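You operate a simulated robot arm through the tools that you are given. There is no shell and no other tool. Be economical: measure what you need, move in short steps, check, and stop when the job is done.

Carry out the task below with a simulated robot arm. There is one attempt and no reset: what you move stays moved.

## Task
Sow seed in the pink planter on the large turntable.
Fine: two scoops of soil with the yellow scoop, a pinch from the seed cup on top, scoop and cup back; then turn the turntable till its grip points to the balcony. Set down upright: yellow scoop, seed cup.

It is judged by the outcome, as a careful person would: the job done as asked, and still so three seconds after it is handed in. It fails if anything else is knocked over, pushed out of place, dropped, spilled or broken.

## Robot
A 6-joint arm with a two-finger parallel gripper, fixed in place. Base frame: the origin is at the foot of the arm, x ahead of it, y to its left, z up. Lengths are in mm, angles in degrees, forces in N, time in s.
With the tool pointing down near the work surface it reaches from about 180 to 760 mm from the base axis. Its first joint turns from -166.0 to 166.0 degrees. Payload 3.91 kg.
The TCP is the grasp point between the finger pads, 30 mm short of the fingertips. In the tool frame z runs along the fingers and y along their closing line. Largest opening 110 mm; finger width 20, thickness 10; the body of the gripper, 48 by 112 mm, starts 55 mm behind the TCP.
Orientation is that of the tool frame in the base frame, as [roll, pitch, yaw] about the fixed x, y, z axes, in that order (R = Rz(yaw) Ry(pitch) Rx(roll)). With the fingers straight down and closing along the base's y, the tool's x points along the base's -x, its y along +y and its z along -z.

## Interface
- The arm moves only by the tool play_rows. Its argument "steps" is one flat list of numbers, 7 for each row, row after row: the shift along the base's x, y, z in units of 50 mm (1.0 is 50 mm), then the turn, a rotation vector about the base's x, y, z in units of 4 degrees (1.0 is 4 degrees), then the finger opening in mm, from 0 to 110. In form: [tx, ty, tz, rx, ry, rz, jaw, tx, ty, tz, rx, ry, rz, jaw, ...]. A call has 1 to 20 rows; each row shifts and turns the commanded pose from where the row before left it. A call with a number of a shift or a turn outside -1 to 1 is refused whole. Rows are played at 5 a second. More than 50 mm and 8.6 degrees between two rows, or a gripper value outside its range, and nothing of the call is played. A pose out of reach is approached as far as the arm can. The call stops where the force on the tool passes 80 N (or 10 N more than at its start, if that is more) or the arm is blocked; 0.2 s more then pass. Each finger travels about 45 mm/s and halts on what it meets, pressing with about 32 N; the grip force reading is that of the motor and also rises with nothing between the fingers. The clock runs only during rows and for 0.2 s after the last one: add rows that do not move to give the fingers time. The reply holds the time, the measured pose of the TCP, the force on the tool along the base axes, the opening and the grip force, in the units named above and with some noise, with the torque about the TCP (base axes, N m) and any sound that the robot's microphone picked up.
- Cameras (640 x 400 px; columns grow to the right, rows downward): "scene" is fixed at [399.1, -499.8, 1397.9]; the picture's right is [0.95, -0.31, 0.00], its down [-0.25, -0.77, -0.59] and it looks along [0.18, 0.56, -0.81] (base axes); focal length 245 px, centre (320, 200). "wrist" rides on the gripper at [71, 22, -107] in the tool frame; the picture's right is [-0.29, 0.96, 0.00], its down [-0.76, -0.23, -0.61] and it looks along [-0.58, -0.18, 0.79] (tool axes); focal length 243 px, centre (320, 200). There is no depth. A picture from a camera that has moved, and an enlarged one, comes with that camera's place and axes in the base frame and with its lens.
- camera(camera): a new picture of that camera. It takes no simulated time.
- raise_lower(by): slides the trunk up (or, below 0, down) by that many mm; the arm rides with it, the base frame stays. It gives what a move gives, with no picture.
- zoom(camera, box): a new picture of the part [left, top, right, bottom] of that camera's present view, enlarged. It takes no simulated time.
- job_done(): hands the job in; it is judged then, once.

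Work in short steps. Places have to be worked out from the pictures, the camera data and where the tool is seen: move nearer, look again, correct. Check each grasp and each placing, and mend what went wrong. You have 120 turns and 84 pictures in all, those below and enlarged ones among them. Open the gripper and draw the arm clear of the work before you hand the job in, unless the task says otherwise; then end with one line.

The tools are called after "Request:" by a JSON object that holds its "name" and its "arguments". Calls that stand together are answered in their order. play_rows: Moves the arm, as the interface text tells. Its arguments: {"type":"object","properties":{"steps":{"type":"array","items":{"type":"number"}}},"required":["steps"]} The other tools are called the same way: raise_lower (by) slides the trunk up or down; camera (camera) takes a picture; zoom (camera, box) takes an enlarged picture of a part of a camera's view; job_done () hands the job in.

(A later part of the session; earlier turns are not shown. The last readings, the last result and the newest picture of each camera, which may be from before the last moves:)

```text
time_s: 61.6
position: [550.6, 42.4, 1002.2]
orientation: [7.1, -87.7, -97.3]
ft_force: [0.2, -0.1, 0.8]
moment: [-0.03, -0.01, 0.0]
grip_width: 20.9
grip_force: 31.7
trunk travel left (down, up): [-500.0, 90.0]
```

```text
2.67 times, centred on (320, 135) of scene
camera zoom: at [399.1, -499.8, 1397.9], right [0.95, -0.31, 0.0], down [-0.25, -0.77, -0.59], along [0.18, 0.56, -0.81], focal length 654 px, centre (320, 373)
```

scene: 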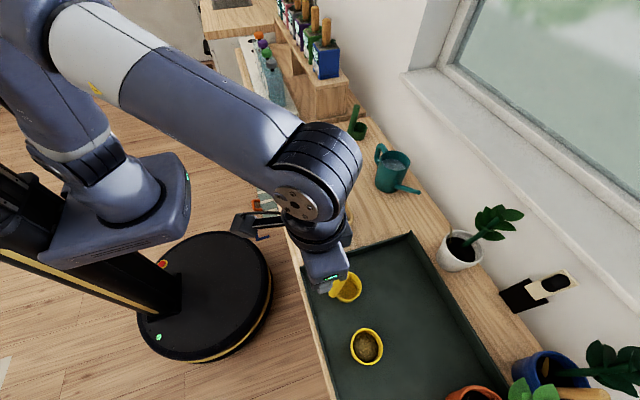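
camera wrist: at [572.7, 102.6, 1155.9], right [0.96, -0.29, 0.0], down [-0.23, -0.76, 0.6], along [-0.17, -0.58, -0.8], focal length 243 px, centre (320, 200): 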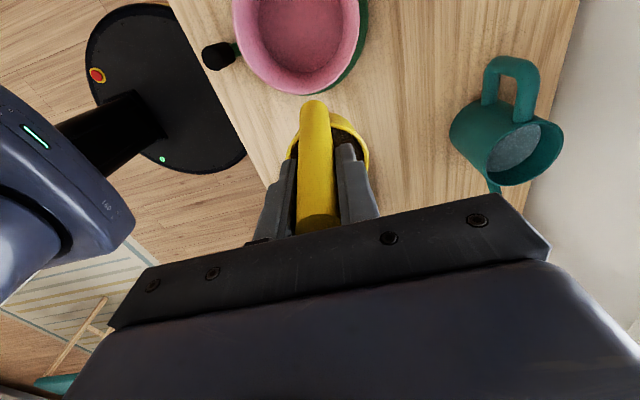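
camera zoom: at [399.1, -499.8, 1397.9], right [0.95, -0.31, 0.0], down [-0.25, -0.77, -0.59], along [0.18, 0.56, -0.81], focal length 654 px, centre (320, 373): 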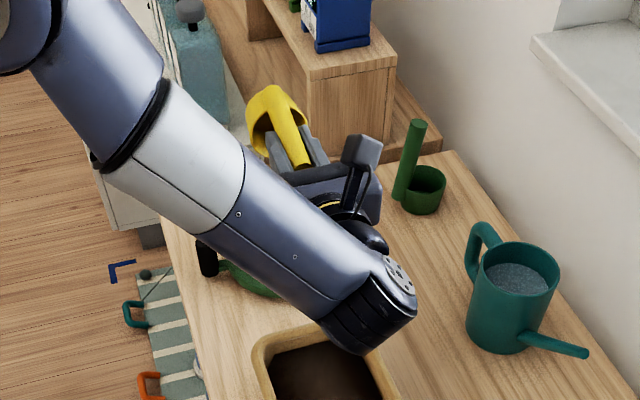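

Request:
{"name": "camera", "arguments": {"camera": "wrist"}}

```text
46 pictures are left
camera wrist: at [572.1, -67.7, 1070.0], right [0.96, 0.01, -0.29], down [-0.23, -0.58, -0.79], along [-0.17, 0.82, -0.55], focal length 243 px, centre (320, 200)
```

wrist: 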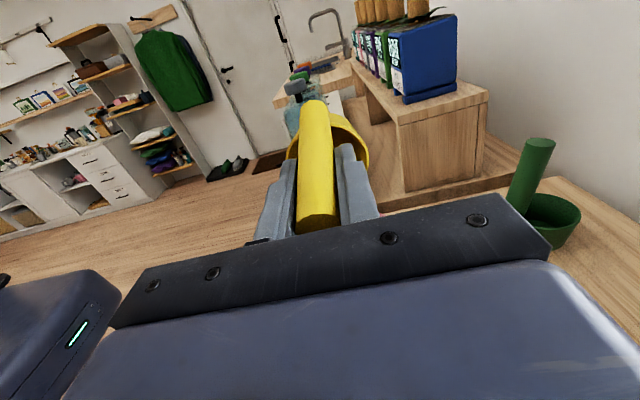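

A bit more tilt to empty it, then reverse along the same arc.

Request:
{"name": "play_rows", "arguments": {"steps": [0, -0.08, 0, 1, 0, 0, 0, 0, -0.08, 0, 1, 0, 0, 0, 0, 0, 0, 0, 0, 0, 0, 0, 0, 0, 0, 0, 0, 0, 0, 0.08, 0, -1, 0, 0, 0, 0, 0.08, 0, -1, 0, 0, 0, 0, 0.095, 0, -1, 0, 0, 0, 0, 0.095, 0, -1, 0, 0, 0, 0, 0.095, 0, -1, 0, 0, 0, 0, 0.095, 0, -1, 0, 0, 0, 0, 0.095, 0, -1, 0, 0, 0, 0, 0.095, 0, -1, 0, 0, 0, 0, 0.095, 0, -1, 0, 0, 0, 0, 0.095, 0, -1, 0, 0, 0, 0, 0.095, 0, -1, 0, 0, 0]}}

Request:
{"name": "play_rows", "arguments": {"steps": [0, 0.095, 0, -1, 0, 0, 0, 0, 0.095, 0, -1, 0, 0, 0, 0, 0.095, 0, -1, 0, 0, 0, 0, 0.095, 0, -1, 0, 0, 0, 0, 0.095, 0, -1, 0, 0, 0, 0, 0.05, 0, -1, 0, 0, 0, 0, 0, 0, -1, 0, 0, 0, 0, 0, 0, -1, 0, 0, 0, 0, 0, 0, -1, 0, 0, 0, 0, 0, 0, -1, 0, 0, 0, 0, 0, 0, -1, 0, 0, 0, 0, 0, 0, -1, 0, 0, 0, 0, 0, 0, -1, 0, 0, 0, 0, 0, 0, -1, 0, 0, 0, 0, 0, 0.5, 0, 0, 0, 0, 0, 0, 0.4, 0, 0, 0, 0, 0, -0.8, 0, 0, 0, 0, 0, 0, -0.8, 0, 0, 0, 0, 0]}}

Request:
{"name": "zoom", "arguments": {"camera": "scene", "box": [220, 60, 420, 210]}}

```text
time_s: 64.8
position: [550.2, 84.1, 1002.8]
orientation: [179.4, -56.1, 90.4]
ft_force: [1.5, -0.2, -1.2]
moment: [-0.03, 0.05, 0.03]
grip_width: 20.8
grip_force: 31.6
trunk travel left (down, up): [-500.0, 90.0]
```

```text
time_s: 68.6
position: [552.5, 30.6, 1049.9]
orientation: [179.9, -0.2, 90.2]
ft_force: [-0.5, 1.1, -0.8]
moment: [0.01, -0.01, -0.01]
grip_width: 21.1
grip_force: 32.0
trunk travel left (down, up): [-500.0, 90.0]
```

```text
2.67 times, centred on (320, 135) of scene
camera zoom: at [399.1, -499.8, 1397.9], right [0.95, -0.31, 0.0], down [-0.25, -0.77, -0.59], along [0.18, 0.56, -0.81], focal length 654 px, centre (320, 373)
```

zoom: 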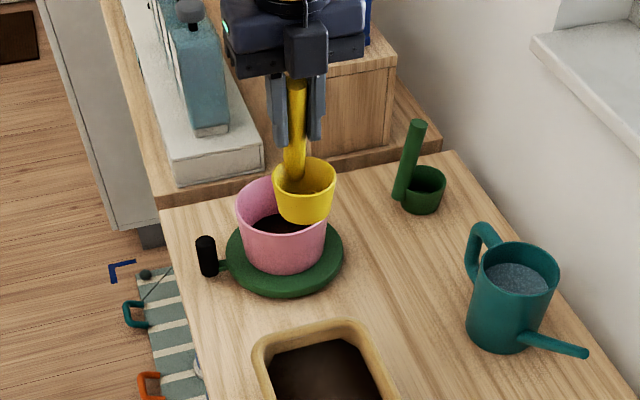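

First scoop delivered cleanly. Second scoop: keep this yaw, move over the bin while tilting +44° (opening toward −y).

Request:
{"name": "play_rows", "arguments": {"steps": [-0.1, -0.5, 0, 0, 0, 0, 0, -0.1, -0.5, 0, 0, 0, 0, 0, -0.1, -0.5, 0, 0, 0, 0, 0, -0.1, -0.5, 0, 0, 0, 0, 0, -0.1, -0.5, 0, 0, 0, 0, 0, -0.1, -0.5, 0, 0, 0, 0, 0, -0.1, -0.5, 0, 0, 0, 0, 0, -0.04, -0.6, 0, 1, 0, 0, 0, 0, 0, 0, 1, 0, 0, 0, 0, 0, 0, 1, 0, 0, 0, 0, 0, 0, 1, 0, 0, 0, 0, 0, 0, 1, 0, 0, 0, 0, 0, 0, 1, 0, 0, 0, 0, 0, 0, 1, 0, 0, 0, 0, 0, 0, 1, 0, 0, 0, 0, 0, 0, 1, 0, 0, 0, 0, 0, 0, 1, 0, 0, 0, 0, 0, 0, 1, 0, 0, 0, 0, 0, -0.7, 0, 0, 0, 0]}}

Request:
{"name": "zoom", "arguments": {"camera": "scene", "box": [230, 120, 410, 300]}}

Request:
{"name": "camera", "arguments": {"camera": "wrist"}}

```text
time_s: 72.6
position: [514.2, -173.0, 1011.9]
orientation: [179.6, -44.2, 90.4]
ft_force: [0.4, -0.3, -0.7]
moment: [0.0, 0.01, 0.03]
grip_width: 21.1
grip_force: 31.9
trunk travel left (down, up): [-500.0, 90.0]
```

```text
2.22 times, centred on (320, 210) of scene
camera zoom: at [399.1, -499.8, 1397.9], right [0.95, -0.31, 0.0], down [-0.25, -0.77, -0.59], along [0.18, 0.56, -0.81], focal length 545 px, centre (320, 178)
```

zoom: 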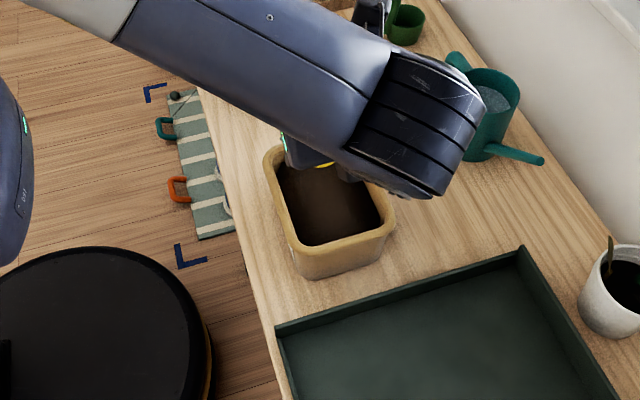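

```text
43 pictures are left
camera wrist: at [536.4, -196.6, 1140.1], right [0.96, -0.21, -0.2], down [-0.23, -0.97, -0.1], along [-0.17, 0.14, -0.98], focal length 243 px, centre (320, 200)
```

wrist: 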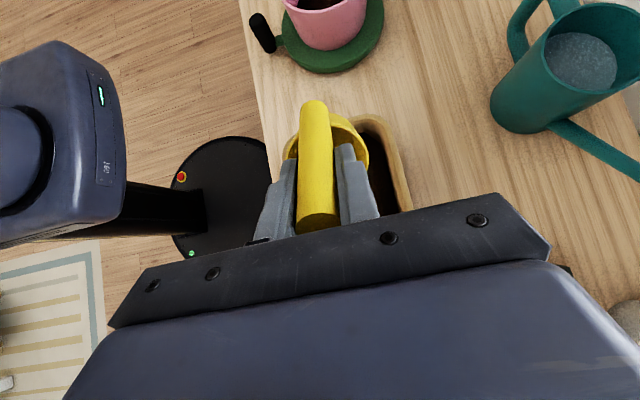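

Handle's lower end would be close to the bin's +y wall (inner ≈ −97), so shift −y by 14 mm, then descend to z≈925.

Request:
{"name": "play_rows", "arguments": {"steps": [0.06, -0.28, 0, 0, 0, 0, 0, 0, 0, -0.5, 0, 0, 0, 0, 0, 0, -0.4, 0, 0, 0, 0, 0, 0, -0.2, 0, 0, 0, 0, 0, 0, -0.2, 0, 0, 0, 0, 0, 0, -0.2, 0, 0, 0, 0, 0, 0, -0.2, 0, 0, 0, 0, 0, 0, 0, 0, 0, 0, 0]}}

Request:
{"name": "camera", "arguments": {"camera": "wrist"}}

```text
time_s: 74.4
position: [518.3, -188.2, 927.4]
orientation: [179.6, -44.2, 90.4]
ft_force: [-0.3, 0.8, -1.5]
moment: [-0.02, -0.03, 0.04]
grip_width: 20.9
grip_force: 32.4
trunk travel left (down, up): [-500.0, 90.0]
```

```text
42 pictures are left
camera wrist: at [539.5, -211.2, 1055.1], right [0.96, -0.21, -0.2], down [-0.23, -0.97, -0.1], along [-0.17, 0.14, -0.98], focal length 243 px, centre (320, 200)
```

wrist: 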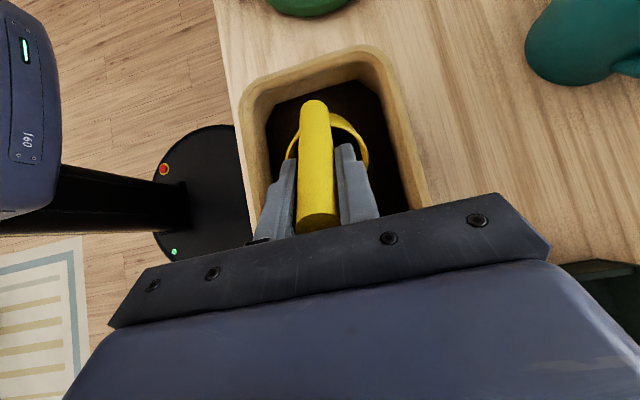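

Well centred. Dip 6 mm more, then level with the sweep and lift.

Request:
{"name": "play_rows", "arguments": {"steps": [0, 0, -0.12, 0, 0, 0, 0, 0, 0.02, 0, -1, 0, 0, 0, 0, 0.04, 0, -1, 0, 0, 0, 0, 0.04, -0.02, -1, 0, 0, 0, 0, 0.05, -0.02, -1, 0, 0, 0, 0, 0.05, -0.02, -1, 0, 0, 0, 0, 0.06, -0.02, -1, 0, 0, 0, 0, 0.06, -0.02, -1, 0, 0, 0, 0, 0.06, -0.02, -1, 0, 0, 0, 0, 0.06, -0.02, -1, 0, 0, 0, 0, 0.06, -0.02, -1, 0, 0, 0, 0, 0.06, -0.02, -1, 0, 0, 0, 0, 0, 0.2, 0, 0, 0, 0, 0, 0, 0.3, 0, 0, 0, 0, 0, 0, 0.5, 0, 0, 0, 0, 0, 0, 0.6, 0, 0, 0, 0, 0, 0, 0.6, 0, 0, 0, 0, 0, 0, 0.6, 0, 0, 0, 0, 0, 0, 0, 0, 0, 0, 0]}}

Request:
{"name": "zoom", "arguments": {"camera": "scene", "box": [230, 120, 410, 300]}}

```text
time_s: 78.4
position: [518.1, -160.0, 1053.9]
orientation: [179.8, -0.3, 90.3]
ft_force: [-0.7, 0.0, -0.1]
moment: [-0.02, -0.01, -0.03]
grip_width: 21.3
grip_force: 31.5
trunk travel left (down, up): [-500.0, 90.0]
```

```text
2.22 times, centred on (320, 210) of scene
camera zoom: at [399.1, -499.8, 1397.9], right [0.95, -0.31, 0.0], down [-0.25, -0.77, -0.59], along [0.18, 0.56, -0.81], focal length 545 px, centre (320, 178)
```

zoom: 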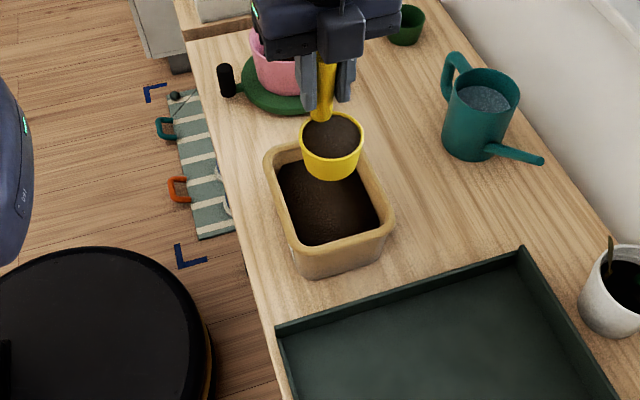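

Second scoop full. Carry to the planter and pour along the same arc.

Request:
{"name": "play_rows", "arguments": {"steps": [0.11, 0.8, 0, 0, 0, 0, 0, 0.11, 0.8, 0, 0, 0, 0, 0, 0.11, 0.8, 0, 0, 0, 0, 0, 0.11, 0.8, 0, 0, 0, 0, 0, 0.11, 0.8, 0, 0, 0, 0, 0, 0.11, 0.8, 0, 0, 0, 0, 0, 0, 0.7, 0, 0, 0, 0, 0, 0, 0, -0.5, 0, 0, 0, 0, 0, 0, -0.5, 0, 0, 0, 0, 0, 0, 0, 1, 0, 0, 0, 0, 0, 0, 1, 0, 0, 0, 0, 0, 0, 1, 0, 0, 0, 0, 0, 0, 1, 0, 0, 0, 0, 0, 0, 1, 0, 0, 0, 0, 0, 0, 1, 0, 0, 0]}}

Request:
{"name": "play_rows", "arguments": {"steps": [0, 0, 0, 1, 0, 0, 0, 0, -0.05, 0, 1, 0, 0, 0, 0, -0.08, 0, 1, 0, 0, 0, 0, -0.09, 0, 1, 0, 0, 0, 0, -0.095, 0, 1, 0, 0, 0, 0, -0.095, 0, 1, 0, 0, 0, 0, -0.095, 0, 1, 0, 0, 0, 0, -0.095, 0, 1, 0, 0, 0, 0, -0.095, 0, 1, 0, 0, 0, 0, -0.095, 0, 1, 0, 0, 0, 0, -0.095, 0, 1, 0, 0, 0, 0, -0.095, 0, 1, 0, 0, 0, 0, -0.095, 0, 1, 0, 0, 0, 0, -0.095, 0, 1, 0, 0, 0, 0, -0.095, 0, 1, 0, 0, 0, 0, -0.095, 0, 1, 0, 0, 0, 0, -0.095, 0, 1, 0, 0, 0, 0, 0, 0, 0, 0, 0, 0]}}

Request:
{"name": "play_rows", "arguments": {"steps": [0, -0.08, 0, 1, 0, 0, 0, 0, -0.08, 0, 1, 0, 0, 0, 0, 0, 0, 0, 0, 0, 0, 0, 0, 0, 0, 0, 0, 0, 0, 0.08, 0, -1, 0, 0, 0, 0, 0.08, 0, -1, 0, 0, 0, 0, 0.095, 0, -1, 0, 0, 0, 0, 0.095, 0, -1, 0, 0, 0, 0, 0.095, 0, -1, 0, 0, 0, 0, 0.095, 0, -1, 0, 0, 0, 0, 0.095, 0, -1, 0, 0, 0, 0, 0.095, 0, -1, 0, 0, 0, 0, 0.095, 0, -1, 0, 0, 0, 0, 0.095, 0, -1, 0, 0, 0, 0, 0.095, 0, -1, 0, 0, 0]}}

Request:
{"name": "play_rows", "arguments": {"steps": [0, 0.095, 0, -1, 0, 0, 0, 0, 0.095, 0, -1, 0, 0, 0, 0, 0.095, 0, -1, 0, 0, 0, 0, 0.095, 0, -1, 0, 0, 0, 0, 0.095, 0, -1, 0, 0, 0, 0, 0.05, 0, -1, 0, 0, 0, 0, 0, 0, -1, 0, 0, 0, 0, 0, 0, -1, 0, 0, 0, 0, 0, 0, -1, 0, 0, 0, 0, 0, 0, -1, 0, 0, 0, 0, 0, 0, -1, 0, 0, 0, 0, 0, 0, -1, 0, 0, 0, 0, 0, 0, -1, 0, 0, 0, 0, 0, 0, -1, 0, 0, 0, 0, 0, 0.5, 0, 0, 0, 0, 0, 0, 0.4, 0, 0, 0, 0, 0, -0.8, 0, 0, 0, 0, 0, 0, -0.8, 0, 0, 0, 0, 0]}}

Request:
{"name": "zoom", "arguments": {"camera": "scene", "box": [220, 60, 420, 210]}}

```text
time_s: 81.6
position: [549.7, 115.5, 1002.5]
orientation: [179.7, -24.3, 90.2]
ft_force: [0.3, -0.3, -1.2]
moment: [0.0, -0.01, 0.01]
grip_width: 21.2
grip_force: 32.1
trunk travel left (down, up): [-500.0, 90.0]
```

```text
time_s: 85.4
position: [549.8, 43.0, 1001.1]
orientation: [6.8, -87.6, -97.0]
ft_force: [-0.3, -0.2, -0.1]
moment: [-0.01, -0.01, -0.02]
grip_width: 21.2
grip_force: 31.4
trunk travel left (down, up): [-500.0, 90.0]
```

```text
time_s: 88.6
position: [548.9, 86.8, 1003.6]
orientation: [179.3, -56.2, 90.5]
ft_force: [0.7, -0.5, -0.2]
moment: [-0.04, -0.01, -0.01]
grip_width: 21.1
grip_force: 32.5
trunk travel left (down, up): [-500.0, 90.0]
```

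```text
time_s: 92.4
position: [551.3, 31.0, 1047.7]
orientation: [179.9, -0.3, 90.3]
ft_force: [-0.3, 0.5, -0.7]
moment: [-0.01, 0.0, -0.01]
grip_width: 20.8
grip_force: 32.4
trunk travel left (down, up): [-500.0, 90.0]
```

```text
2.67 times, centred on (320, 135) of scene
camera zoom: at [399.1, -499.8, 1397.9], right [0.95, -0.31, 0.0], down [-0.25, -0.77, -0.59], along [0.18, 0.56, -0.81], focal length 654 px, centre (320, 373)
```

zoom: 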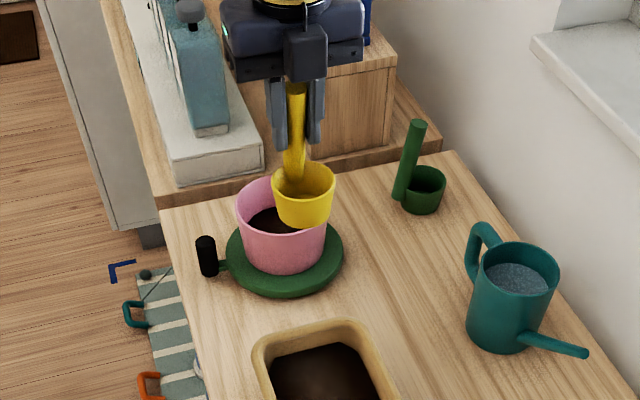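

Two scoops delivered, no spill. Return the scoop: yaw back +90° while travelling to above its original spot (492.8,−360.7).

Request:
{"name": "play_rows", "arguments": {"steps": [-0.05, -0.35, 0, 0, 0, 1, 0, -0.05, -0.35, 0, 0, 0, 1, 0, -0.05, -0.35, 0, 0, 0, 1, 0, -0.05, -0.35, 0, 0, 0, 1, 0, -0.05, -0.35, 0, 0, 0, 1, 0, -0.05, -0.35, 0, 0, 0, 1, 0, -0.05, -0.35, 0, 0, 0, 1, 0, -0.05, -0.35, 0, 0, 0, 1, 0, -0.05, -0.35, 0, 0, 0, 1, 0, -0.05, -0.35, 0, 0, 0, 1, 0, -0.05, -0.35, 0, 0, 0, 1, 0, -0.05, -0.35, 0, 0, 0, 1, 0, -0.05, -0.35, 0, 0, 0, 1, 0, -0.05, -0.35, 0, 0, 0, 1, 0, -0.05, -0.35, 0, 0, 0, 1, 0, -0.05, -0.35, 0, 0, 0, 1, 0, -0.05, -0.35, 0, 0, 0, 1, 0, -0.05, -0.35, 0, 0, 0, 1, 0, -0.05, -0.35, 0, 0, 0, 1, 0, -0.05, -0.35, 0, 0, 0, 1, 0]}}

Request:
{"name": "play_rows", "arguments": {"steps": [-0.05, -0.35, 0, 0, 0, 1, 0, -0.05, -0.35, 0, 0, 0, 1, 0, -0.04, -0.14, 0, 0, 0, 0.5, 0, 0, 0, -0.7, 0, 0, 0, 0, 0, 0, -0.7, 0, 0, 0, 0, 0, 0, 0, 0, 0, 0, 0]}}

Request:
{"name": "zoom", "arguments": {"camera": "scene", "box": [280, 220, 440, 380]}}

```text
time_s: 96.6
position: [499.3, -320.7, 1048.6]
orientation: [179.9, -0.2, 170.3]
ft_force: [0.3, 0.4, -0.4]
moment: [-0.01, 0.01, -0.01]
grip_width: 21.0
grip_force: 32.0
trunk travel left (down, up): [-500.0, 90.0]
```

```text
time_s: 98.0
position: [493.0, -358.5, 976.8]
orientation: [179.9, -0.2, -179.7]
ft_force: [-0.6, -0.1, -0.3]
moment: [0.04, -0.01, 0.05]
grip_width: 20.8
grip_force: 31.7
trunk travel left (down, up): [-500.0, 90.0]
```

```text
2.50 times, centred on (360, 300) of scene
camera zoom: at [399.1, -499.8, 1397.9], right [0.95, -0.31, 0.0], down [-0.25, -0.77, -0.59], along [0.18, 0.56, -0.81], focal length 613 px, centre (220, -50)
```

zoom: 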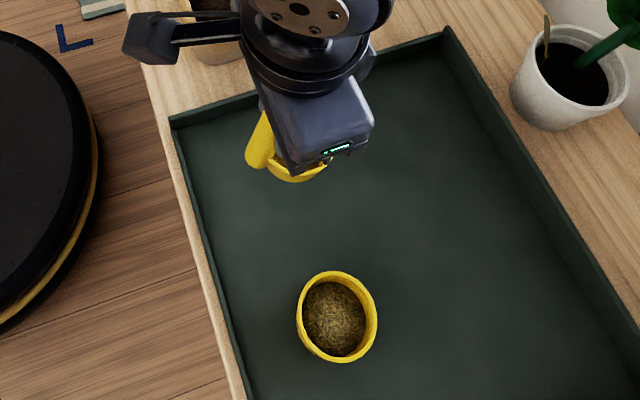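

Request:
{"name": "play_rows", "arguments": {"steps": [0, -0.04, -0.6, 0, 0, 0, 0, 0, 0, -0.6, 0, 0, 0, 0, 0, 0, -0.2, 0, 0, 0, 0, 0, 0, -0.04, 0, 0, 0, 0, 0, 0, -0.02, 0, 0, 0, 0, 0, 0, 0, 0, 0, 0, 0]}}

```text
time_s: 99.4
position: [493.7, -360.5, 904.4]
orientation: [179.9, -0.1, -179.8]
ft_force: [2.7, 0.4, 7.9]
moment: [-0.06, -0.28, 0.01]
grip_width: 21.2
grip_force: 31.5
trunk travel left (down, up): [-500.0, 90.0]
```

Contact felt (8 N). Release, then rise straight up.

Request:
{"name": "play_rows", "arguments": {"steps": [0, 0, 0.02, 0, 0, 0, 0, 0, 0, 0, 0, 0, 0, 24, 0, 0, 0, 0, 0, 0, 35, 0, 0, 0, 0, 0, 0, 50, 0, 0, 0, 0, 0, 0, 50, 0, 0, 0.5, 0, 0, 0, 50, 0, 0, 0.7, 0, 0, 0, 50, 0, 0, 0.7, 0, 0, 0, 50, 0, 0, 0.7, 0, 0, 0, 50, 0, -0.8, 0, 0, 0, 0, 90, 0, -0.8, 0, 0, 0, 0, 90, 0, 0, 0, 0, 0, 0, 90]}}

Request:
{"name": "camera", "arguments": {"camera": "wrist"}}

Request:
{"name": "zoom", "arguments": {"camera": "scene", "box": [280, 220, 440, 380]}}

```text
time_s: 102.0
position: [492.9, -443.3, 1037.0]
orientation: [179.9, -0.3, -179.6]
ft_force: [0.3, -0.1, -0.1]
moment: [0.01, -0.01, 0.01]
grip_width: 90.3
grip_force: 0.0
trunk travel left (down, up): [-500.0, 90.0]
```

```text
38 pictures are left
camera wrist: at [422.6, -422.2, 1145.7], right [0.29, 0.96, 0.0], down [0.76, -0.23, 0.6], along [0.58, -0.17, -0.8], focal length 243 px, centre (320, 200)
```

wrist: 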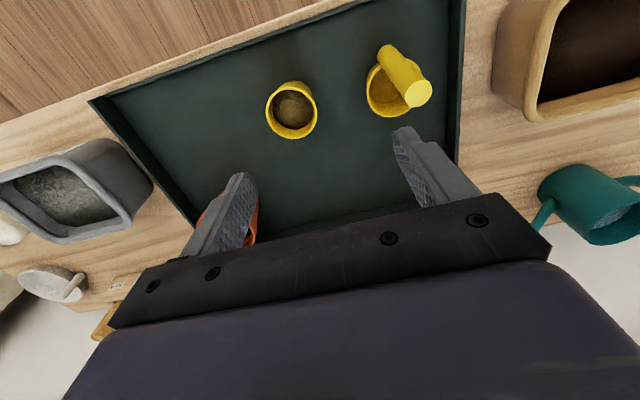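

```text
2.50 times, centred on (360, 300) of scene
camera zoom: at [399.1, -499.8, 1397.9], right [0.95, -0.31, 0.0], down [-0.25, -0.77, -0.59], along [0.18, 0.56, -0.81], focal length 613 px, centre (220, -50)
```

zoom: 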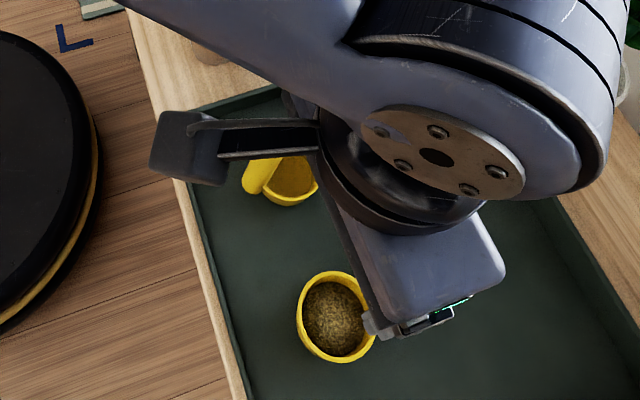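

Scoop stands upright at its place. Seed cup rim centre ≈(498,−477), z≈850, diameter ≈60. Move above it with open jaws and check.

Request:
{"name": "play_rows", "arguments": {"steps": [0.1, -0.68, 0, 0, 0, 0, 95, 0, 0, -0.8, 0, 0, 0, 95, 0, 0, -0.8, 0, 0, 0, 95, 0, 0, -0.8, 0, 0, 0, 95, 0, 0, 0, 0, 0, 0, 95]}}

Request:
{"name": "camera", "arguments": {"camera": "wrist"}}

Request:
{"name": "zoom", "arguments": {"camera": "scene", "box": [280, 240, 440, 400]}}

```text
time_s: 103.2
position: [495.8, -475.7, 914.9]
orientation: [179.9, -0.3, -179.7]
ft_force: [-0.8, -0.8, -0.2]
moment: [0.0, 0.0, 0.01]
grip_width: 95.0
grip_force: 0.0
trunk travel left (down, up): [-500.0, 90.0]
```

```text
36 pictures are left
camera wrist: at [425.8, -454.2, 1023.6], right [0.29, 0.96, 0.0], down [0.76, -0.23, 0.6], along [0.58, -0.17, -0.8], focal length 243 px, centre (320, 200)
```

wrist: 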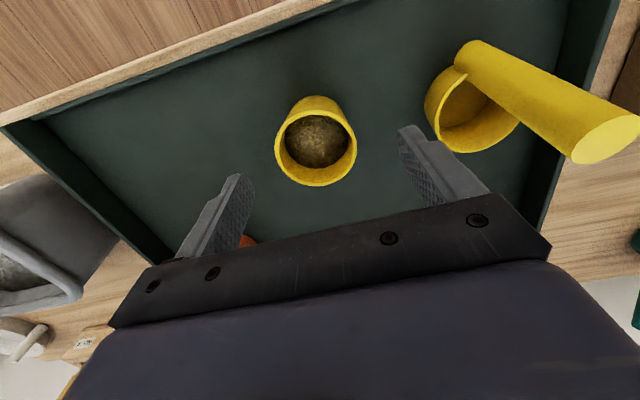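

```text
2.50 times, centred on (360, 320) of scene
camera zoom: at [399.1, -499.8, 1397.9], right [0.95, -0.31, 0.0], down [-0.25, -0.77, -0.59], along [0.18, 0.56, -0.81], focal length 613 px, centre (220, -100)
```

zoom: 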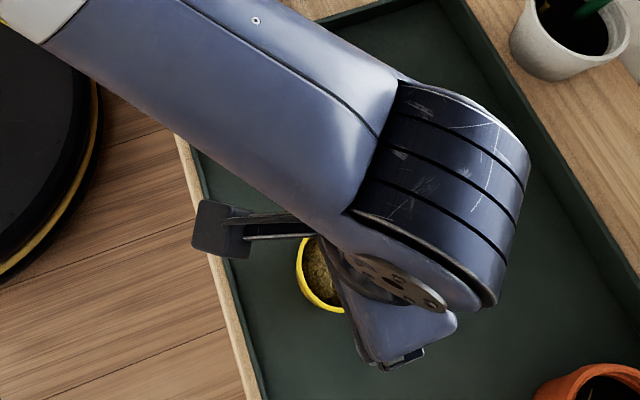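

Cup centre ≈(500.5,−478). Small correction, descend to z≈847 and close.

Request:
{"name": "play_rows", "arguments": {"steps": [0.09, -0.05, -0.4, 0, 0, 0, 95, 0, 0, -0.5, 0, 0, 0, 95, 0, 0, -0.46, 0, 0, 0, 95, 0, 0, 0, 0, 0, 0, 80, 0, 0, 0, 0, 0, 0, 70, 0, 0, 0, 0, 0, 0, 60, 0, 0, 0, 0, 0, 0, 50, 0, 0, 0, 0, 0, 0, 50]}}

Request:
{"name": "camera", "arguments": {"camera": "wrist"}}

```text
time_s: 105.0
position: [503.3, -478.8, 847.9]
orientation: [179.9, -0.2, -179.7]
ft_force: [-0.1, 0.0, -0.2]
moment: [-0.04, -0.01, 0.0]
grip_width: 58.7
grip_force: 32.0
trunk travel left (down, up): [-500.0, 90.0]
```

```text
34 pictures are left
camera wrist: at [432.8, -457.4, 955.2], right [0.29, 0.96, 0.0], down [0.76, -0.23, 0.6], along [0.58, -0.17, -0.8], focal length 243 px, centre (320, 200)
```

wrist: 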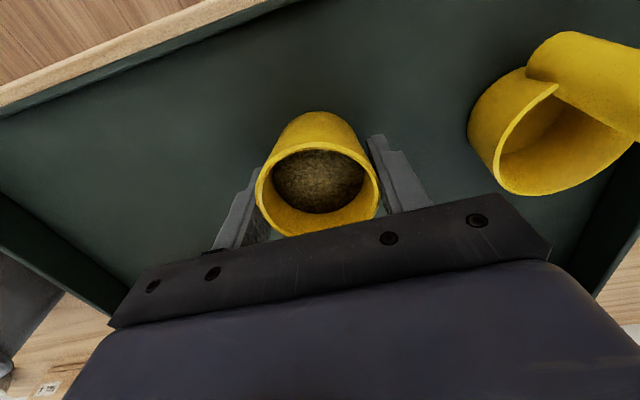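

Gripped at 58.7 mm. Lift and carry to the planter's +x side (seed-cup lip will be at −x).

Request:
{"name": "play_rows", "arguments": {"steps": [0, 0, 0.3, 0, 0, 0, 50, 0, 0, 0.7, 0, 0, 0, 50, 0, 0, 0.9, 0, 0, 0, 50, 0, 0, 0.8, 0, 0, 0, 50, 0, 0, 0.3, 0, 0, 0, 50]}}

Request:
{"name": "play_rows", "arguments": {"steps": [0.05, 0.3, 0, 0, 0, 0, 50, 0.08, 0.6, 0, 0, 0, 0, 50, 0.08, 0.8, 0, 0, 0, 0, 50, 0.09, 0.8, 0, 0, 0, 0, 50, 0.09, 0.8, 0, 0, 0, 0, 50, 0.09, 0.8, 0, 0, 0, 0, 50, 0.09, 0.8, 0, 0, 0, 0, 50, 0.09, 0.8, 0, 0, 0, 0, 50, 0.09, 0.8, 0, 0, 0, 0, 50, 0.09, 0.8, 0, 0, 0, 0, 50, 0.09, 0.8, 0, 0, 0, 0, 50, 0.09, 0.8, 0, 0, 0, 0, 50, 0.09, 0.8, 0, 0, 0, 0, 50, 0.09, 0.8, 0, 0, 0, 0, 50, 0.09, 0.8, 0, 0, 0, 0, 50, 0.07, 0.6, 0, 0, 0, 0, 50, 0, 0, 0, 0, 0, 0, 50]}}

Request:
{"name": "zoom", "arguments": {"camera": "scene", "box": [220, 60, 420, 210]}}

Request:
{"name": "camera", "arguments": {"camera": "wrist"}}

```text
time_s: 106.2
position: [499.4, -475.5, 1001.3]
orientation: [179.8, -0.4, -179.8]
ft_force: [0.6, 0.1, -1.6]
moment: [0.0, -0.05, 0.03]
grip_width: 59.1
grip_force: 32.1
trunk travel left (down, up): [-500.0, 90.0]
```

```text
time_s: 109.8
position: [571.6, 116.5, 997.2]
orientation: [179.9, -0.3, -179.7]
ft_force: [0.4, 1.3, -0.5]
moment: [-0.04, 0.02, 0.03]
grip_width: 58.9
grip_force: 32.4
trunk travel left (down, up): [-500.0, 90.0]
```

```text
2.67 times, centred on (320, 135) of scene
camera zoom: at [399.1, -499.8, 1397.9], right [0.95, -0.31, 0.0], down [-0.25, -0.77, -0.59], along [0.18, 0.56, -0.81], focal length 654 px, centre (320, 373)
```

zoom: 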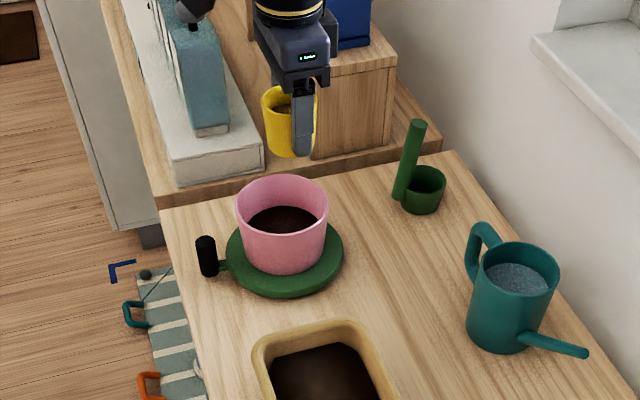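

```text
32 pictures are left
camera wrist: at [501.5, 138.1, 1105.3], right [0.29, 0.96, 0.0], down [0.76, -0.23, 0.6], along [0.58, -0.17, -0.8], focal length 243 px, centre (320, 200)
```

wrist: 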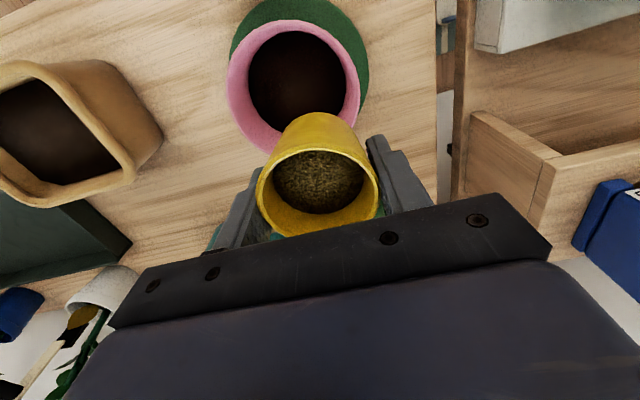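

Planter centre ≈(547,105). Position so the −x lip is over it, lower to z≈940, tilt 24°, look.

Request:
{"name": "play_rows", "arguments": {"steps": [0.16, -0.23, -0.5, 0, 0, 0, 50, 0, 0, -0.64, 0, 0, 0, 50, 0, 0, 0, 0, -1, 0, 50, 0, 0, 0, 0, -1, 0, 50, 0, 0, 0, 0, -1, 0, 50, 0, 0, 0, 0, -1, 0, 50, 0, 0, 0, 0, -1, 0, 50, 0, 0, 0, 0, -1, 0, 50]}}

Request:
{"name": "zoom", "arguments": {"camera": "scene", "box": [250, 80, 370, 180]}}

```text
time_s: 111.6
position: [578.2, 104.7, 939.8]
orientation: [-179.9, 23.8, -179.7]
ft_force: [0.0, 0.7, -0.8]
moment: [0.02, 0.03, 0.03]
grip_width: 59.0
grip_force: 32.3
trunk travel left (down, up): [-500.0, 90.0]
```

```text
4.00 times, centred on (310, 130) of scene
camera zoom: at [399.1, -499.8, 1397.9], right [0.95, -0.31, 0.0], down [-0.25, -0.77, -0.59], along [0.18, 0.56, -0.81], focal length 980 px, centre (360, 480)
```

zoom: 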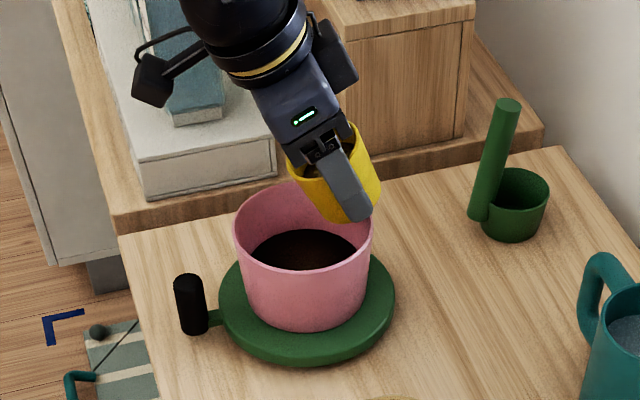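

No seeds yet. Tilt on 8°.

Request:
{"name": "play_rows", "arguments": {"steps": [0, 0, 0, 0, -0.5, 0, 50, 0, 0, 0, 0, -0.5, 0, 50, 0, 0, 0, 0, -0.5, 0, 50, 0, 0, 0, 0, -0.5, 0, 50]}}

Request:
{"name": "zoom", "arguments": {"camera": "scene", "box": [250, 80, 370, 180]}}

Request:
{"name": "zoom", "arguments": {"camera": "wrist", "box": [200, 0, 440, 250]}}

```text
time_s: 112.6
position: [577.7, 104.4, 940.1]
orientation: [179.9, 31.9, -179.6]
ft_force: [-0.4, 0.2, -0.4]
moment: [0.02, 0.01, 0.0]
grip_width: 58.6
grip_force: 32.3
trunk travel left (down, up): [-500.0, 90.0]
```

```text
4.00 times, centred on (310, 130) of scene
camera zoom: at [399.1, -499.8, 1397.9], right [0.95, -0.31, 0.0], down [-0.25, -0.77, -0.59], along [0.18, 0.56, -0.81], focal length 980 px, centre (360, 480)
```

zoom: 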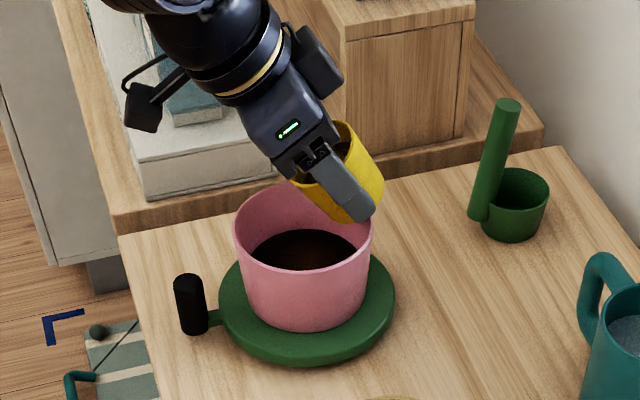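

```text
1.60 times, centred on (320, 125) of wrist
camera zoom: at [460.9, 126.4, 994.7], right [0.24, 0.96, 0.15], down [0.33, -0.23, 0.92], along [0.91, -0.17, -0.37], focal length 388 px, centre (320, 320)
```

zoom: 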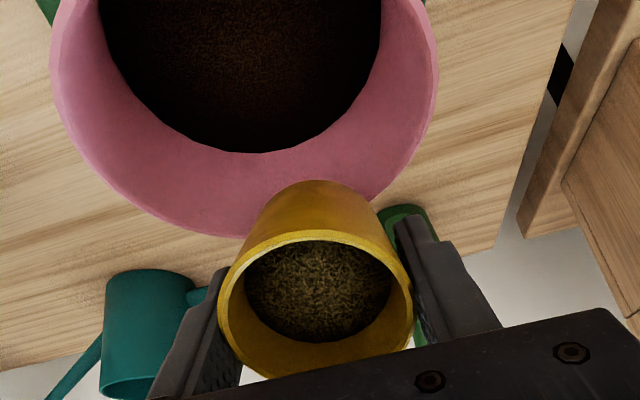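

Nothing out yet; continue in small steps.

Request:
{"name": "play_rows", "arguments": {"steps": [0, 0, 0, 0, -0.5, 0, 50, 0, 0, 0, 0, -0.5, 0, 50]}}

Request:
{"name": "zoom", "arguments": {"camera": "wrist", "box": [200, 0, 440, 250]}}

```text
time_s: 113.2
position: [578.7, 103.3, 940.4]
orientation: [-179.9, 35.7, -179.7]
ft_force: [1.5, 0.0, -1.0]
moment: [-0.06, 0.0, 0.0]
grip_width: 58.8
grip_force: 32.2
trunk travel left (down, up): [-500.0, 90.0]
```

```text
1.60 times, centred on (320, 125) of wrist
camera zoom: at [457.9, 126.0, 986.0], right [0.23, 0.96, 0.17], down [0.26, -0.23, 0.94], along [0.94, -0.17, -0.3], focal length 388 px, centre (320, 320)
```

zoom: 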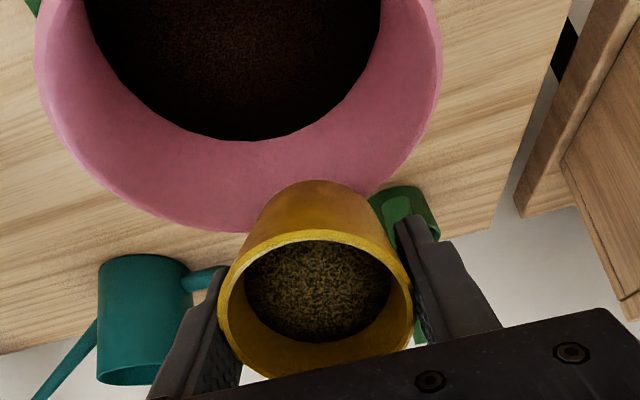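

Request:
{"name": "play_rows", "arguments": {"steps": [0, 0, 0, 0, -0.5, 0, 50, 0, 0, 0, 0, -0.5, 0, 50]}}

Request:
{"name": "zoom", "arguments": {"camera": "wrist", "box": [200, 0, 440, 250]}}

```text
time_s: 113.8
position: [576.9, 104.5, 939.7]
orientation: [-179.8, 39.7, -179.6]
ft_force: [0.0, 0.0, -0.9]
moment: [0.0, 0.0, -0.01]
grip_width: 59.2
grip_force: 31.9
trunk travel left (down, up): [-500.0, 90.0]
```

```text
1.60 times, centred on (320, 125) of wrist
camera zoom: at [454.8, 126.7, 977.4], right [0.22, 0.96, 0.18], down [0.2, -0.23, 0.95], along [0.96, -0.17, -0.24], focal length 388 px, centre (320, 320)
```

zoom: 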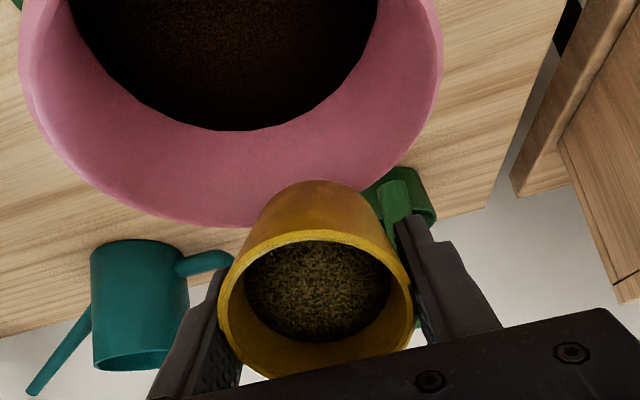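

Request:
{"name": "play_rows", "arguments": {"steps": [0, 0, 0, 0, -0.5, 0, 50, 0, 0, 0, 0, -0.5, 0, 50]}}

Request:
{"name": "zoom", "arguments": {"camera": "wrist", "box": [200, 0, 440, 250]}}

```text
time_s: 114.4
position: [577.4, 104.5, 940.4]
orientation: [-179.9, 43.7, -179.6]
ft_force: [1.1, 0.6, -1.7]
moment: [-0.01, 0.0, 0.05]
grip_width: 58.8
grip_force: 31.8
trunk travel left (down, up): [-500.0, 90.0]
```

```text
1.60 times, centred on (320, 125) of wrist
camera zoom: at [452.3, 126.7, 969.1], right [0.2, 0.96, 0.2], down [0.13, -0.23, 0.96], along [0.97, -0.17, -0.17], focal length 388 px, centre (320, 320)
```

zoom: 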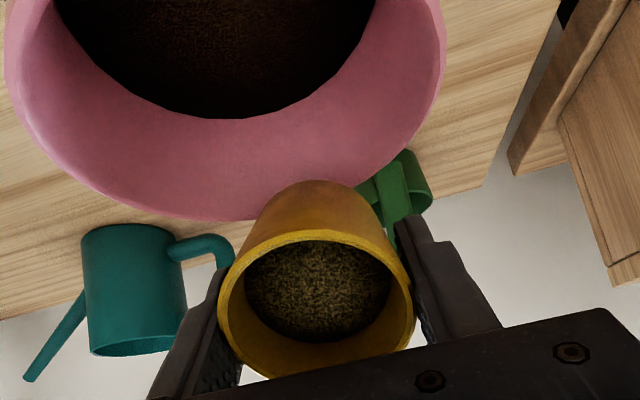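

Request:
{"name": "play_rows", "arguments": {"steps": [0, 0, 0, 0, -0.5, 0, 50, 0, 0, 0, 0, -0.5, 0, 50]}}

Request:
{"name": "zoom", "arguments": {"camera": "wrist", "box": [200, 0, 440, 250]}}

```text
time_s: 115.0
position: [577.7, 105.4, 940.2]
orientation: [-179.8, 47.9, -179.7]
ft_force: [-0.5, 0.1, -0.9]
moment: [0.03, 0.0, 0.01]
grip_width: 59.1
grip_force: 32.0
trunk travel left (down, up): [-500.0, 90.0]
```

```text
1.60 times, centred on (320, 125) of wrist
camera zoom: at [450.6, 127.1, 960.1], right [0.19, 0.96, 0.21], down [0.06, -0.23, 0.97], along [0.98, -0.17, -0.1], focal length 388 px, centre (320, 320)
```

zoom: 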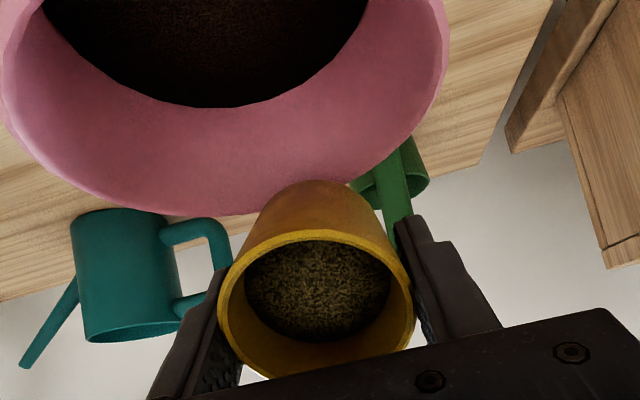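

Request:
{"name": "play_rows", "arguments": {"steps": [0, 0, 0, 0, -0.5, 0, 50, 0, 0, 0, 0, -0.5, 0, 50]}}

Request:
{"name": "zoom", "arguments": {"camera": "wrist", "box": [200, 0, 440, 250]}}

```text
time_s: 115.6
position: [577.2, 104.8, 940.3]
orientation: [-179.8, 51.8, -179.7]
ft_force: [0.4, 0.7, -0.6]
moment: [0.02, 0.0, 0.01]
grip_width: 59.1
grip_force: 32.1
trunk travel left (down, up): [-500.0, 90.0]
```

```text
1.60 times, centred on (320, 125) of wrist
camera zoom: at [449.3, 127.5, 951.5], right [0.18, 0.96, 0.23], down [-0.01, -0.23, 0.97], along [0.98, -0.17, -0.03], focal length 388 px, centre (320, 320)
```

zoom: 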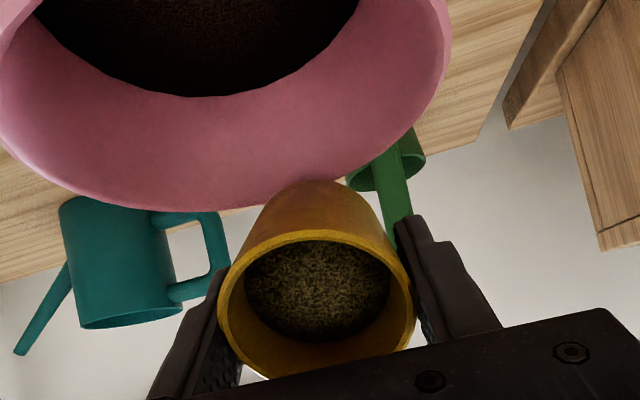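

Request:
{"name": "play_rows", "arguments": {"steps": [0, 0, 0, 0, -0.5, 0, 50, 0, 0, 0, 0, -0.5, 0, 50]}}

Request:
{"name": "zoom", "arguments": {"camera": "wrist", "box": [200, 0, 440, 250]}}

```text
time_s: 116.2
position: [578.0, 105.8, 940.3]
orientation: [-179.8, 55.8, -179.4]
ft_force: [-0.9, -1.1, -0.8]
moment: [-0.03, 0.07, -0.01]
grip_width: 58.9
grip_force: 32.1
trunk travel left (down, up): [-500.0, 90.0]
```

```text
1.60 times, centred on (320, 125) of wrist
camera zoom: at [449.2, 127.0, 942.7], right [0.16, 0.96, 0.24], down [-0.07, -0.23, 0.97], along [0.98, -0.17, 0.03], focal length 388 px, centre (320, 320)
```

zoom: 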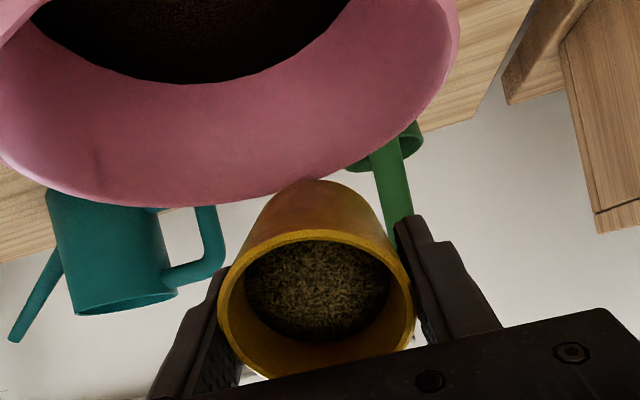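

Request:
{"name": "play_rows", "arguments": {"steps": [0, 0, 0, 0, -0.5, 0, 50, 0, 0, 0, 0, -0.5, 0, 50]}}

Request:
{"name": "zoom", "arguments": {"camera": "wrist", "box": [200, 0, 440, 250]}}

```text
time_s: 116.8
position: [577.3, 104.8, 939.1]
orientation: [-179.6, 59.9, -179.4]
ft_force: [-0.2, 0.0, -0.5]
moment: [0.03, 0.03, -0.01]
grip_width: 59.1
grip_force: 31.6
trunk travel left (down, up): [-500.0, 90.0]
```

```text
1.60 times, centred on (320, 125) of wrist
camera zoom: at [449.4, 126.8, 933.0], right [0.14, 0.96, 0.25], down [-0.14, -0.23, 0.96], along [0.98, -0.17, 0.1], focal length 388 px, centre (320, 320)
```

zoom: 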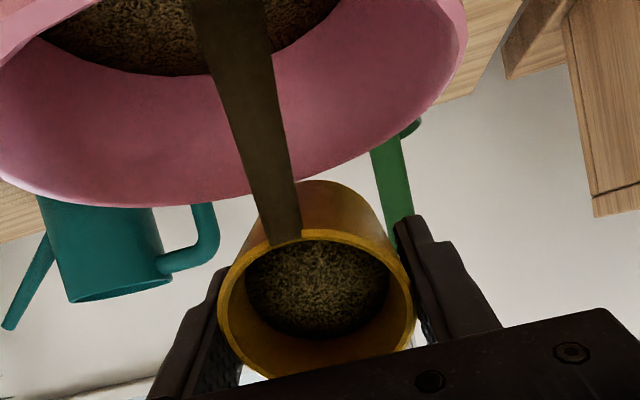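

Seeds are flowing and the surface in the planter is already sprinkled — that is a pinch. Tilt back at once.

Request:
{"name": "play_rows", "arguments": {"steps": [0, 0, 0, 0, 1, 0, 50, 0, 0, 0, 0, 1, 0, 50, 0, 0, 0, 0, 1, 0, 50, 0, 0, 0, 0, 1, 0, 50, 0, 0, 0, 0, 1, 0, 50, 0, 0, 0, 0, 1, 0, 50, 0, 0, 0, 0, 1, 0, 50, 0, 0, 0, 0, 1, 0, 50, 0, 0, 0, 0, 1, 0, 50, 0, 0, 0, 0, 1, 0, 50, 0, 0, 0, 0, 1, 0, 50, 0, 0, 0, 0, 1, 0, 50, 0, 0, 0, 0, 1, 0, 50, 0, 0, 0, 0, 1, 0, 50, 0, 0, 0, 0, 1, 0, 50, 0, 0, 0.9, 0, 0, 0, 50, 0, 0, 0.4, 0, 0, 0, 50]}}

Request:
{"name": "zoom", "arguments": {"camera": "wrist", "box": [200, 0, 440, 250]}}

```text
time_s: 120.4
position: [580.6, 92.8, 1005.1]
orientation: [-176.9, 10.7, -179.9]
ft_force: [-0.4, 0.1, -1.0]
moment: [-0.03, -0.01, -0.02]
grip_width: 58.6
grip_force: 31.6
out of reach, approached as far as the arm can: row 5, 7, 9
trunk travel left (down, up): [-500.0, 90.0]
```

```text
1.60 times, centred on (320, 125) of wrist
camera zoom: at [492.1, 120.4, 1096.9], right [0.29, 0.96, 0.0], down [0.63, -0.2, 0.75], along [0.72, -0.22, -0.66], focal length 388 px, centre (320, 320)
```

zoom: 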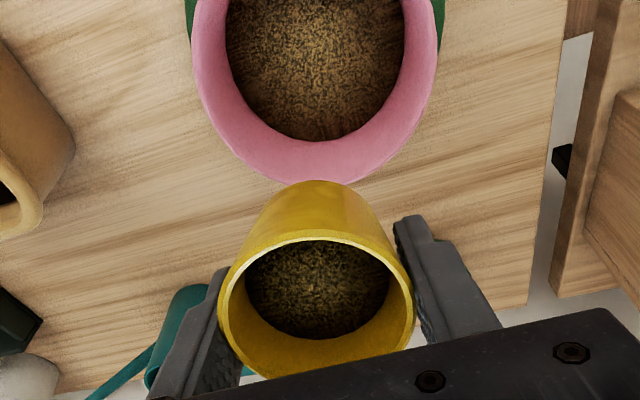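

Seeds now cover the soil top, the cup keeps the rest. Level the tool (residual 10.7° pitch, 3° roll) and carry the cup back.

Request:
{"name": "play_rows", "arguments": {"steps": [0, 0, 0, 0.26, 0.89, 0, 50, 0, 0, 0, 0.26, 0.89, 0, 50, 0, 0, 0, 0.26, 0.89, 0, 50, -0.1, -0.5, 0, 0, 0, 0, 50, -0.11, -0.8, 0, 0, 0, 0, 50, -0.11, -0.8, 0, 0, 0, 0, 50, -0.11, -0.8, 0, 0, 0, 0, 50, -0.11, -0.8, 0, 0, 0, 0, 50, -0.11, -0.8, 0, 0, 0, 0, 50, -0.11, -0.8, 0, 0, 0, 0, 50, -0.11, -0.8, 0, 0, 0, 0, 50, -0.11, -0.8, 0, 0, 0, 0, 50, -0.11, -0.8, 0, 0, 0, 0, 50, -0.11, -0.8, 0, 0, 0, 0, 50, -0.11, -0.8, 0, 0, 0, 0, 50, -0.11, -0.8, 0, 0, 0, 0, 50, -0.1, -0.8, 0, 0, 0, 0, 50, 0, 0, 0, 0, 0, 0, 50]}}

```text
time_s: 124.2
position: [505.1, -451.6, 1003.3]
orientation: [180.0, 0.1, 179.8]
ft_force: [-1.1, 0.3, -1.6]
moment: [-0.02, 0.02, -0.01]
grip_width: 59.0
grip_force: 32.0
trunk travel left (down, up): [-500.0, 90.0]
```

Request:
{"name": "play_rows", "arguments": {"steps": [-0.06, -0.53, 0, 0, 0, 0, 50, 0, 0, -0.9, 0, 0, 0, 50, 0, 0, -0.9, 0, 0, 0, 50, 0, 0, -0.7, 0, 0, 0, 50, 0, 0, -0.4, 0, 0, 0, 50, 0, 0, -0.06, 0, 0, 0, 50, 0, 0, -0.05, 0, 0, 0, 50, 0, 0, 0, 0, 0, 0, 50]}}

Request:
{"name": "camera", "arguments": {"camera": "wrist"}}

```text
time_s: 126.0
position: [500.2, -478.5, 852.1]
orientation: [-180.0, 0.1, 180.0]
ft_force: [-0.3, 0.2, -2.1]
moment: [0.01, -0.01, 0.03]
grip_width: 58.8
grip_force: 31.7
trunk travel left (down, up): [-500.0, 90.0]
```

```text
20 pictures are left
camera wrist: at [429.3, -455.3, 960.5], right [0.29, 0.96, 0.0], down [0.76, -0.23, 0.61], along [0.58, -0.18, -0.79], focal length 243 px, centre (320, 200)
```

wrist: 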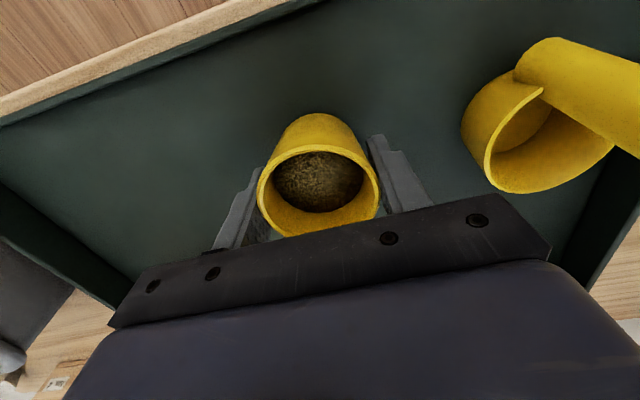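

Not yet in contact; lower 2–4 mm more by small rows.

Request:
{"name": "play_rows", "arguments": {"steps": [0, 0, -0.03, 0, 0, 0, 50, 0, 0, -0.03, 0, 0, 0, 50, 0, 0, 0, 0, 0, 0, 50]}}

```text
time_s: 126.8
position: [501.0, -477.8, 850.5]
orientation: [-180.0, 0.1, 179.9]
ft_force: [-0.4, -0.3, -1.0]
moment: [0.02, 0.02, -0.01]
grip_width: 58.8
grip_force: 32.0
trunk travel left (down, up): [-500.0, 90.0]
```

Request:
{"name": "play_rows", "arguments": {"steps": [0, 0, -0.02, 0, 0, 0, 50, 0, 0, -0.02, 0, 0, 0, 50, 0, 0, 0, 0, 0, 0, 50]}}

```text
time_s: 127.6
position: [499.9, -479.0, 847.8]
orientation: [180.0, 0.1, 179.9]
ft_force: [-0.3, -0.7, -1.5]
moment: [-0.01, -0.04, 0.03]
grip_width: 58.7
grip_force: 32.0
trunk travel left (down, up): [-500.0, 90.0]
```

Request:
{"name": "play_rows", "arguments": {"steps": [0, 0, -0.02, 0, 0, 0, 50, 0, 0, -0.02, 0, 0, 0, 50, 0, 0, 0, 0, 0, 0, 50]}}

```text
time_s: 128.4
position: [501.9, -477.8, 847.9]
orientation: [179.9, 0.1, 179.8]
ft_force: [0.4, -0.5, -1.2]
moment: [0.02, -0.04, 0.02]
grip_width: 59.1
grip_force: 31.9
trunk travel left (down, up): [-500.0, 90.0]
```

Request:
{"name": "play_rows", "arguments": {"steps": [0, 0, -0.02, 0, 0, 0, 50, 0, 0, -0.02, 0, 0, 0, 50, 0, 0, 0, 0, 0, 0, 50]}}

```text
time_s: 129.2
position: [499.6, -477.1, 847.1]
orientation: [-179.8, 0.2, 179.9]
ft_force: [1.1, -0.3, 15.1]
moment: [0.25, 0.27, 0.02]
grip_width: 58.7
grip_force: 31.7
trunk travel left (down, up): [-500.0, 90.0]
```

Contact. Ease 1 mm, open gradually, then rise.

Request:
{"name": "play_rows", "arguments": {"steps": [0, 0, 0.02, 0, 0, 0, 50, 0, 0, 0, 0, 0, 0, 62, 0, 0, 0, 0, 0, 0, 72, 0, 0, 0, 0, 0, 0, 85, 0, 0, 0, 0, 0, 0, 92, 0, 0, 0, 0, 0, 0, 92, 0, 0, 0.4, 0, 0, 0, 92, 0, 0, 0.8, 0, 0, 0, 92, 0, 0, 0.9, 0, 0, 0, 92, 0, 0, 0.9, 0, 0, 0, 92, 0, 0.8, 0, 0, 0, 0, 70, 0, 0.8, 0, 0, 0, 0, 60, 0, 0.9, 0, 0, 0, 0, 60, 0, 0.9, 0, 0, 0, 0, 60, 0, 0.9, 0, 0, 0, 0, 60]}}

Request:
{"name": "zoom", "arguments": {"camera": "scene", "box": [280, 220, 440, 380]}}

```text
time_s: 132.4
position: [497.9, -259.4, 994.5]
orientation: [-180.0, 0.1, 179.7]
ft_force: [0.1, 0.2, 0.1]
moment: [0.04, 0.0, 0.01]
grip_width: 60.2
grip_force: 0.0
trunk travel left (down, up): [-500.0, 90.0]
```

```text
2.50 times, centred on (360, 300) of scene
camera zoom: at [399.1, -499.8, 1397.9], right [0.95, -0.31, 0.0], down [-0.25, -0.77, -0.59], along [0.18, 0.56, -0.81], focal length 613 px, centre (220, -50)
```

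zoom: 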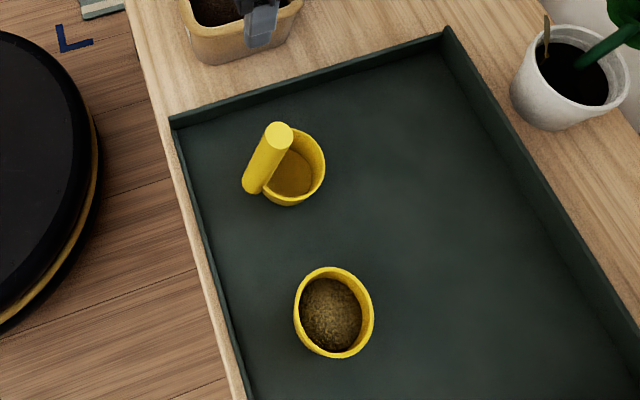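

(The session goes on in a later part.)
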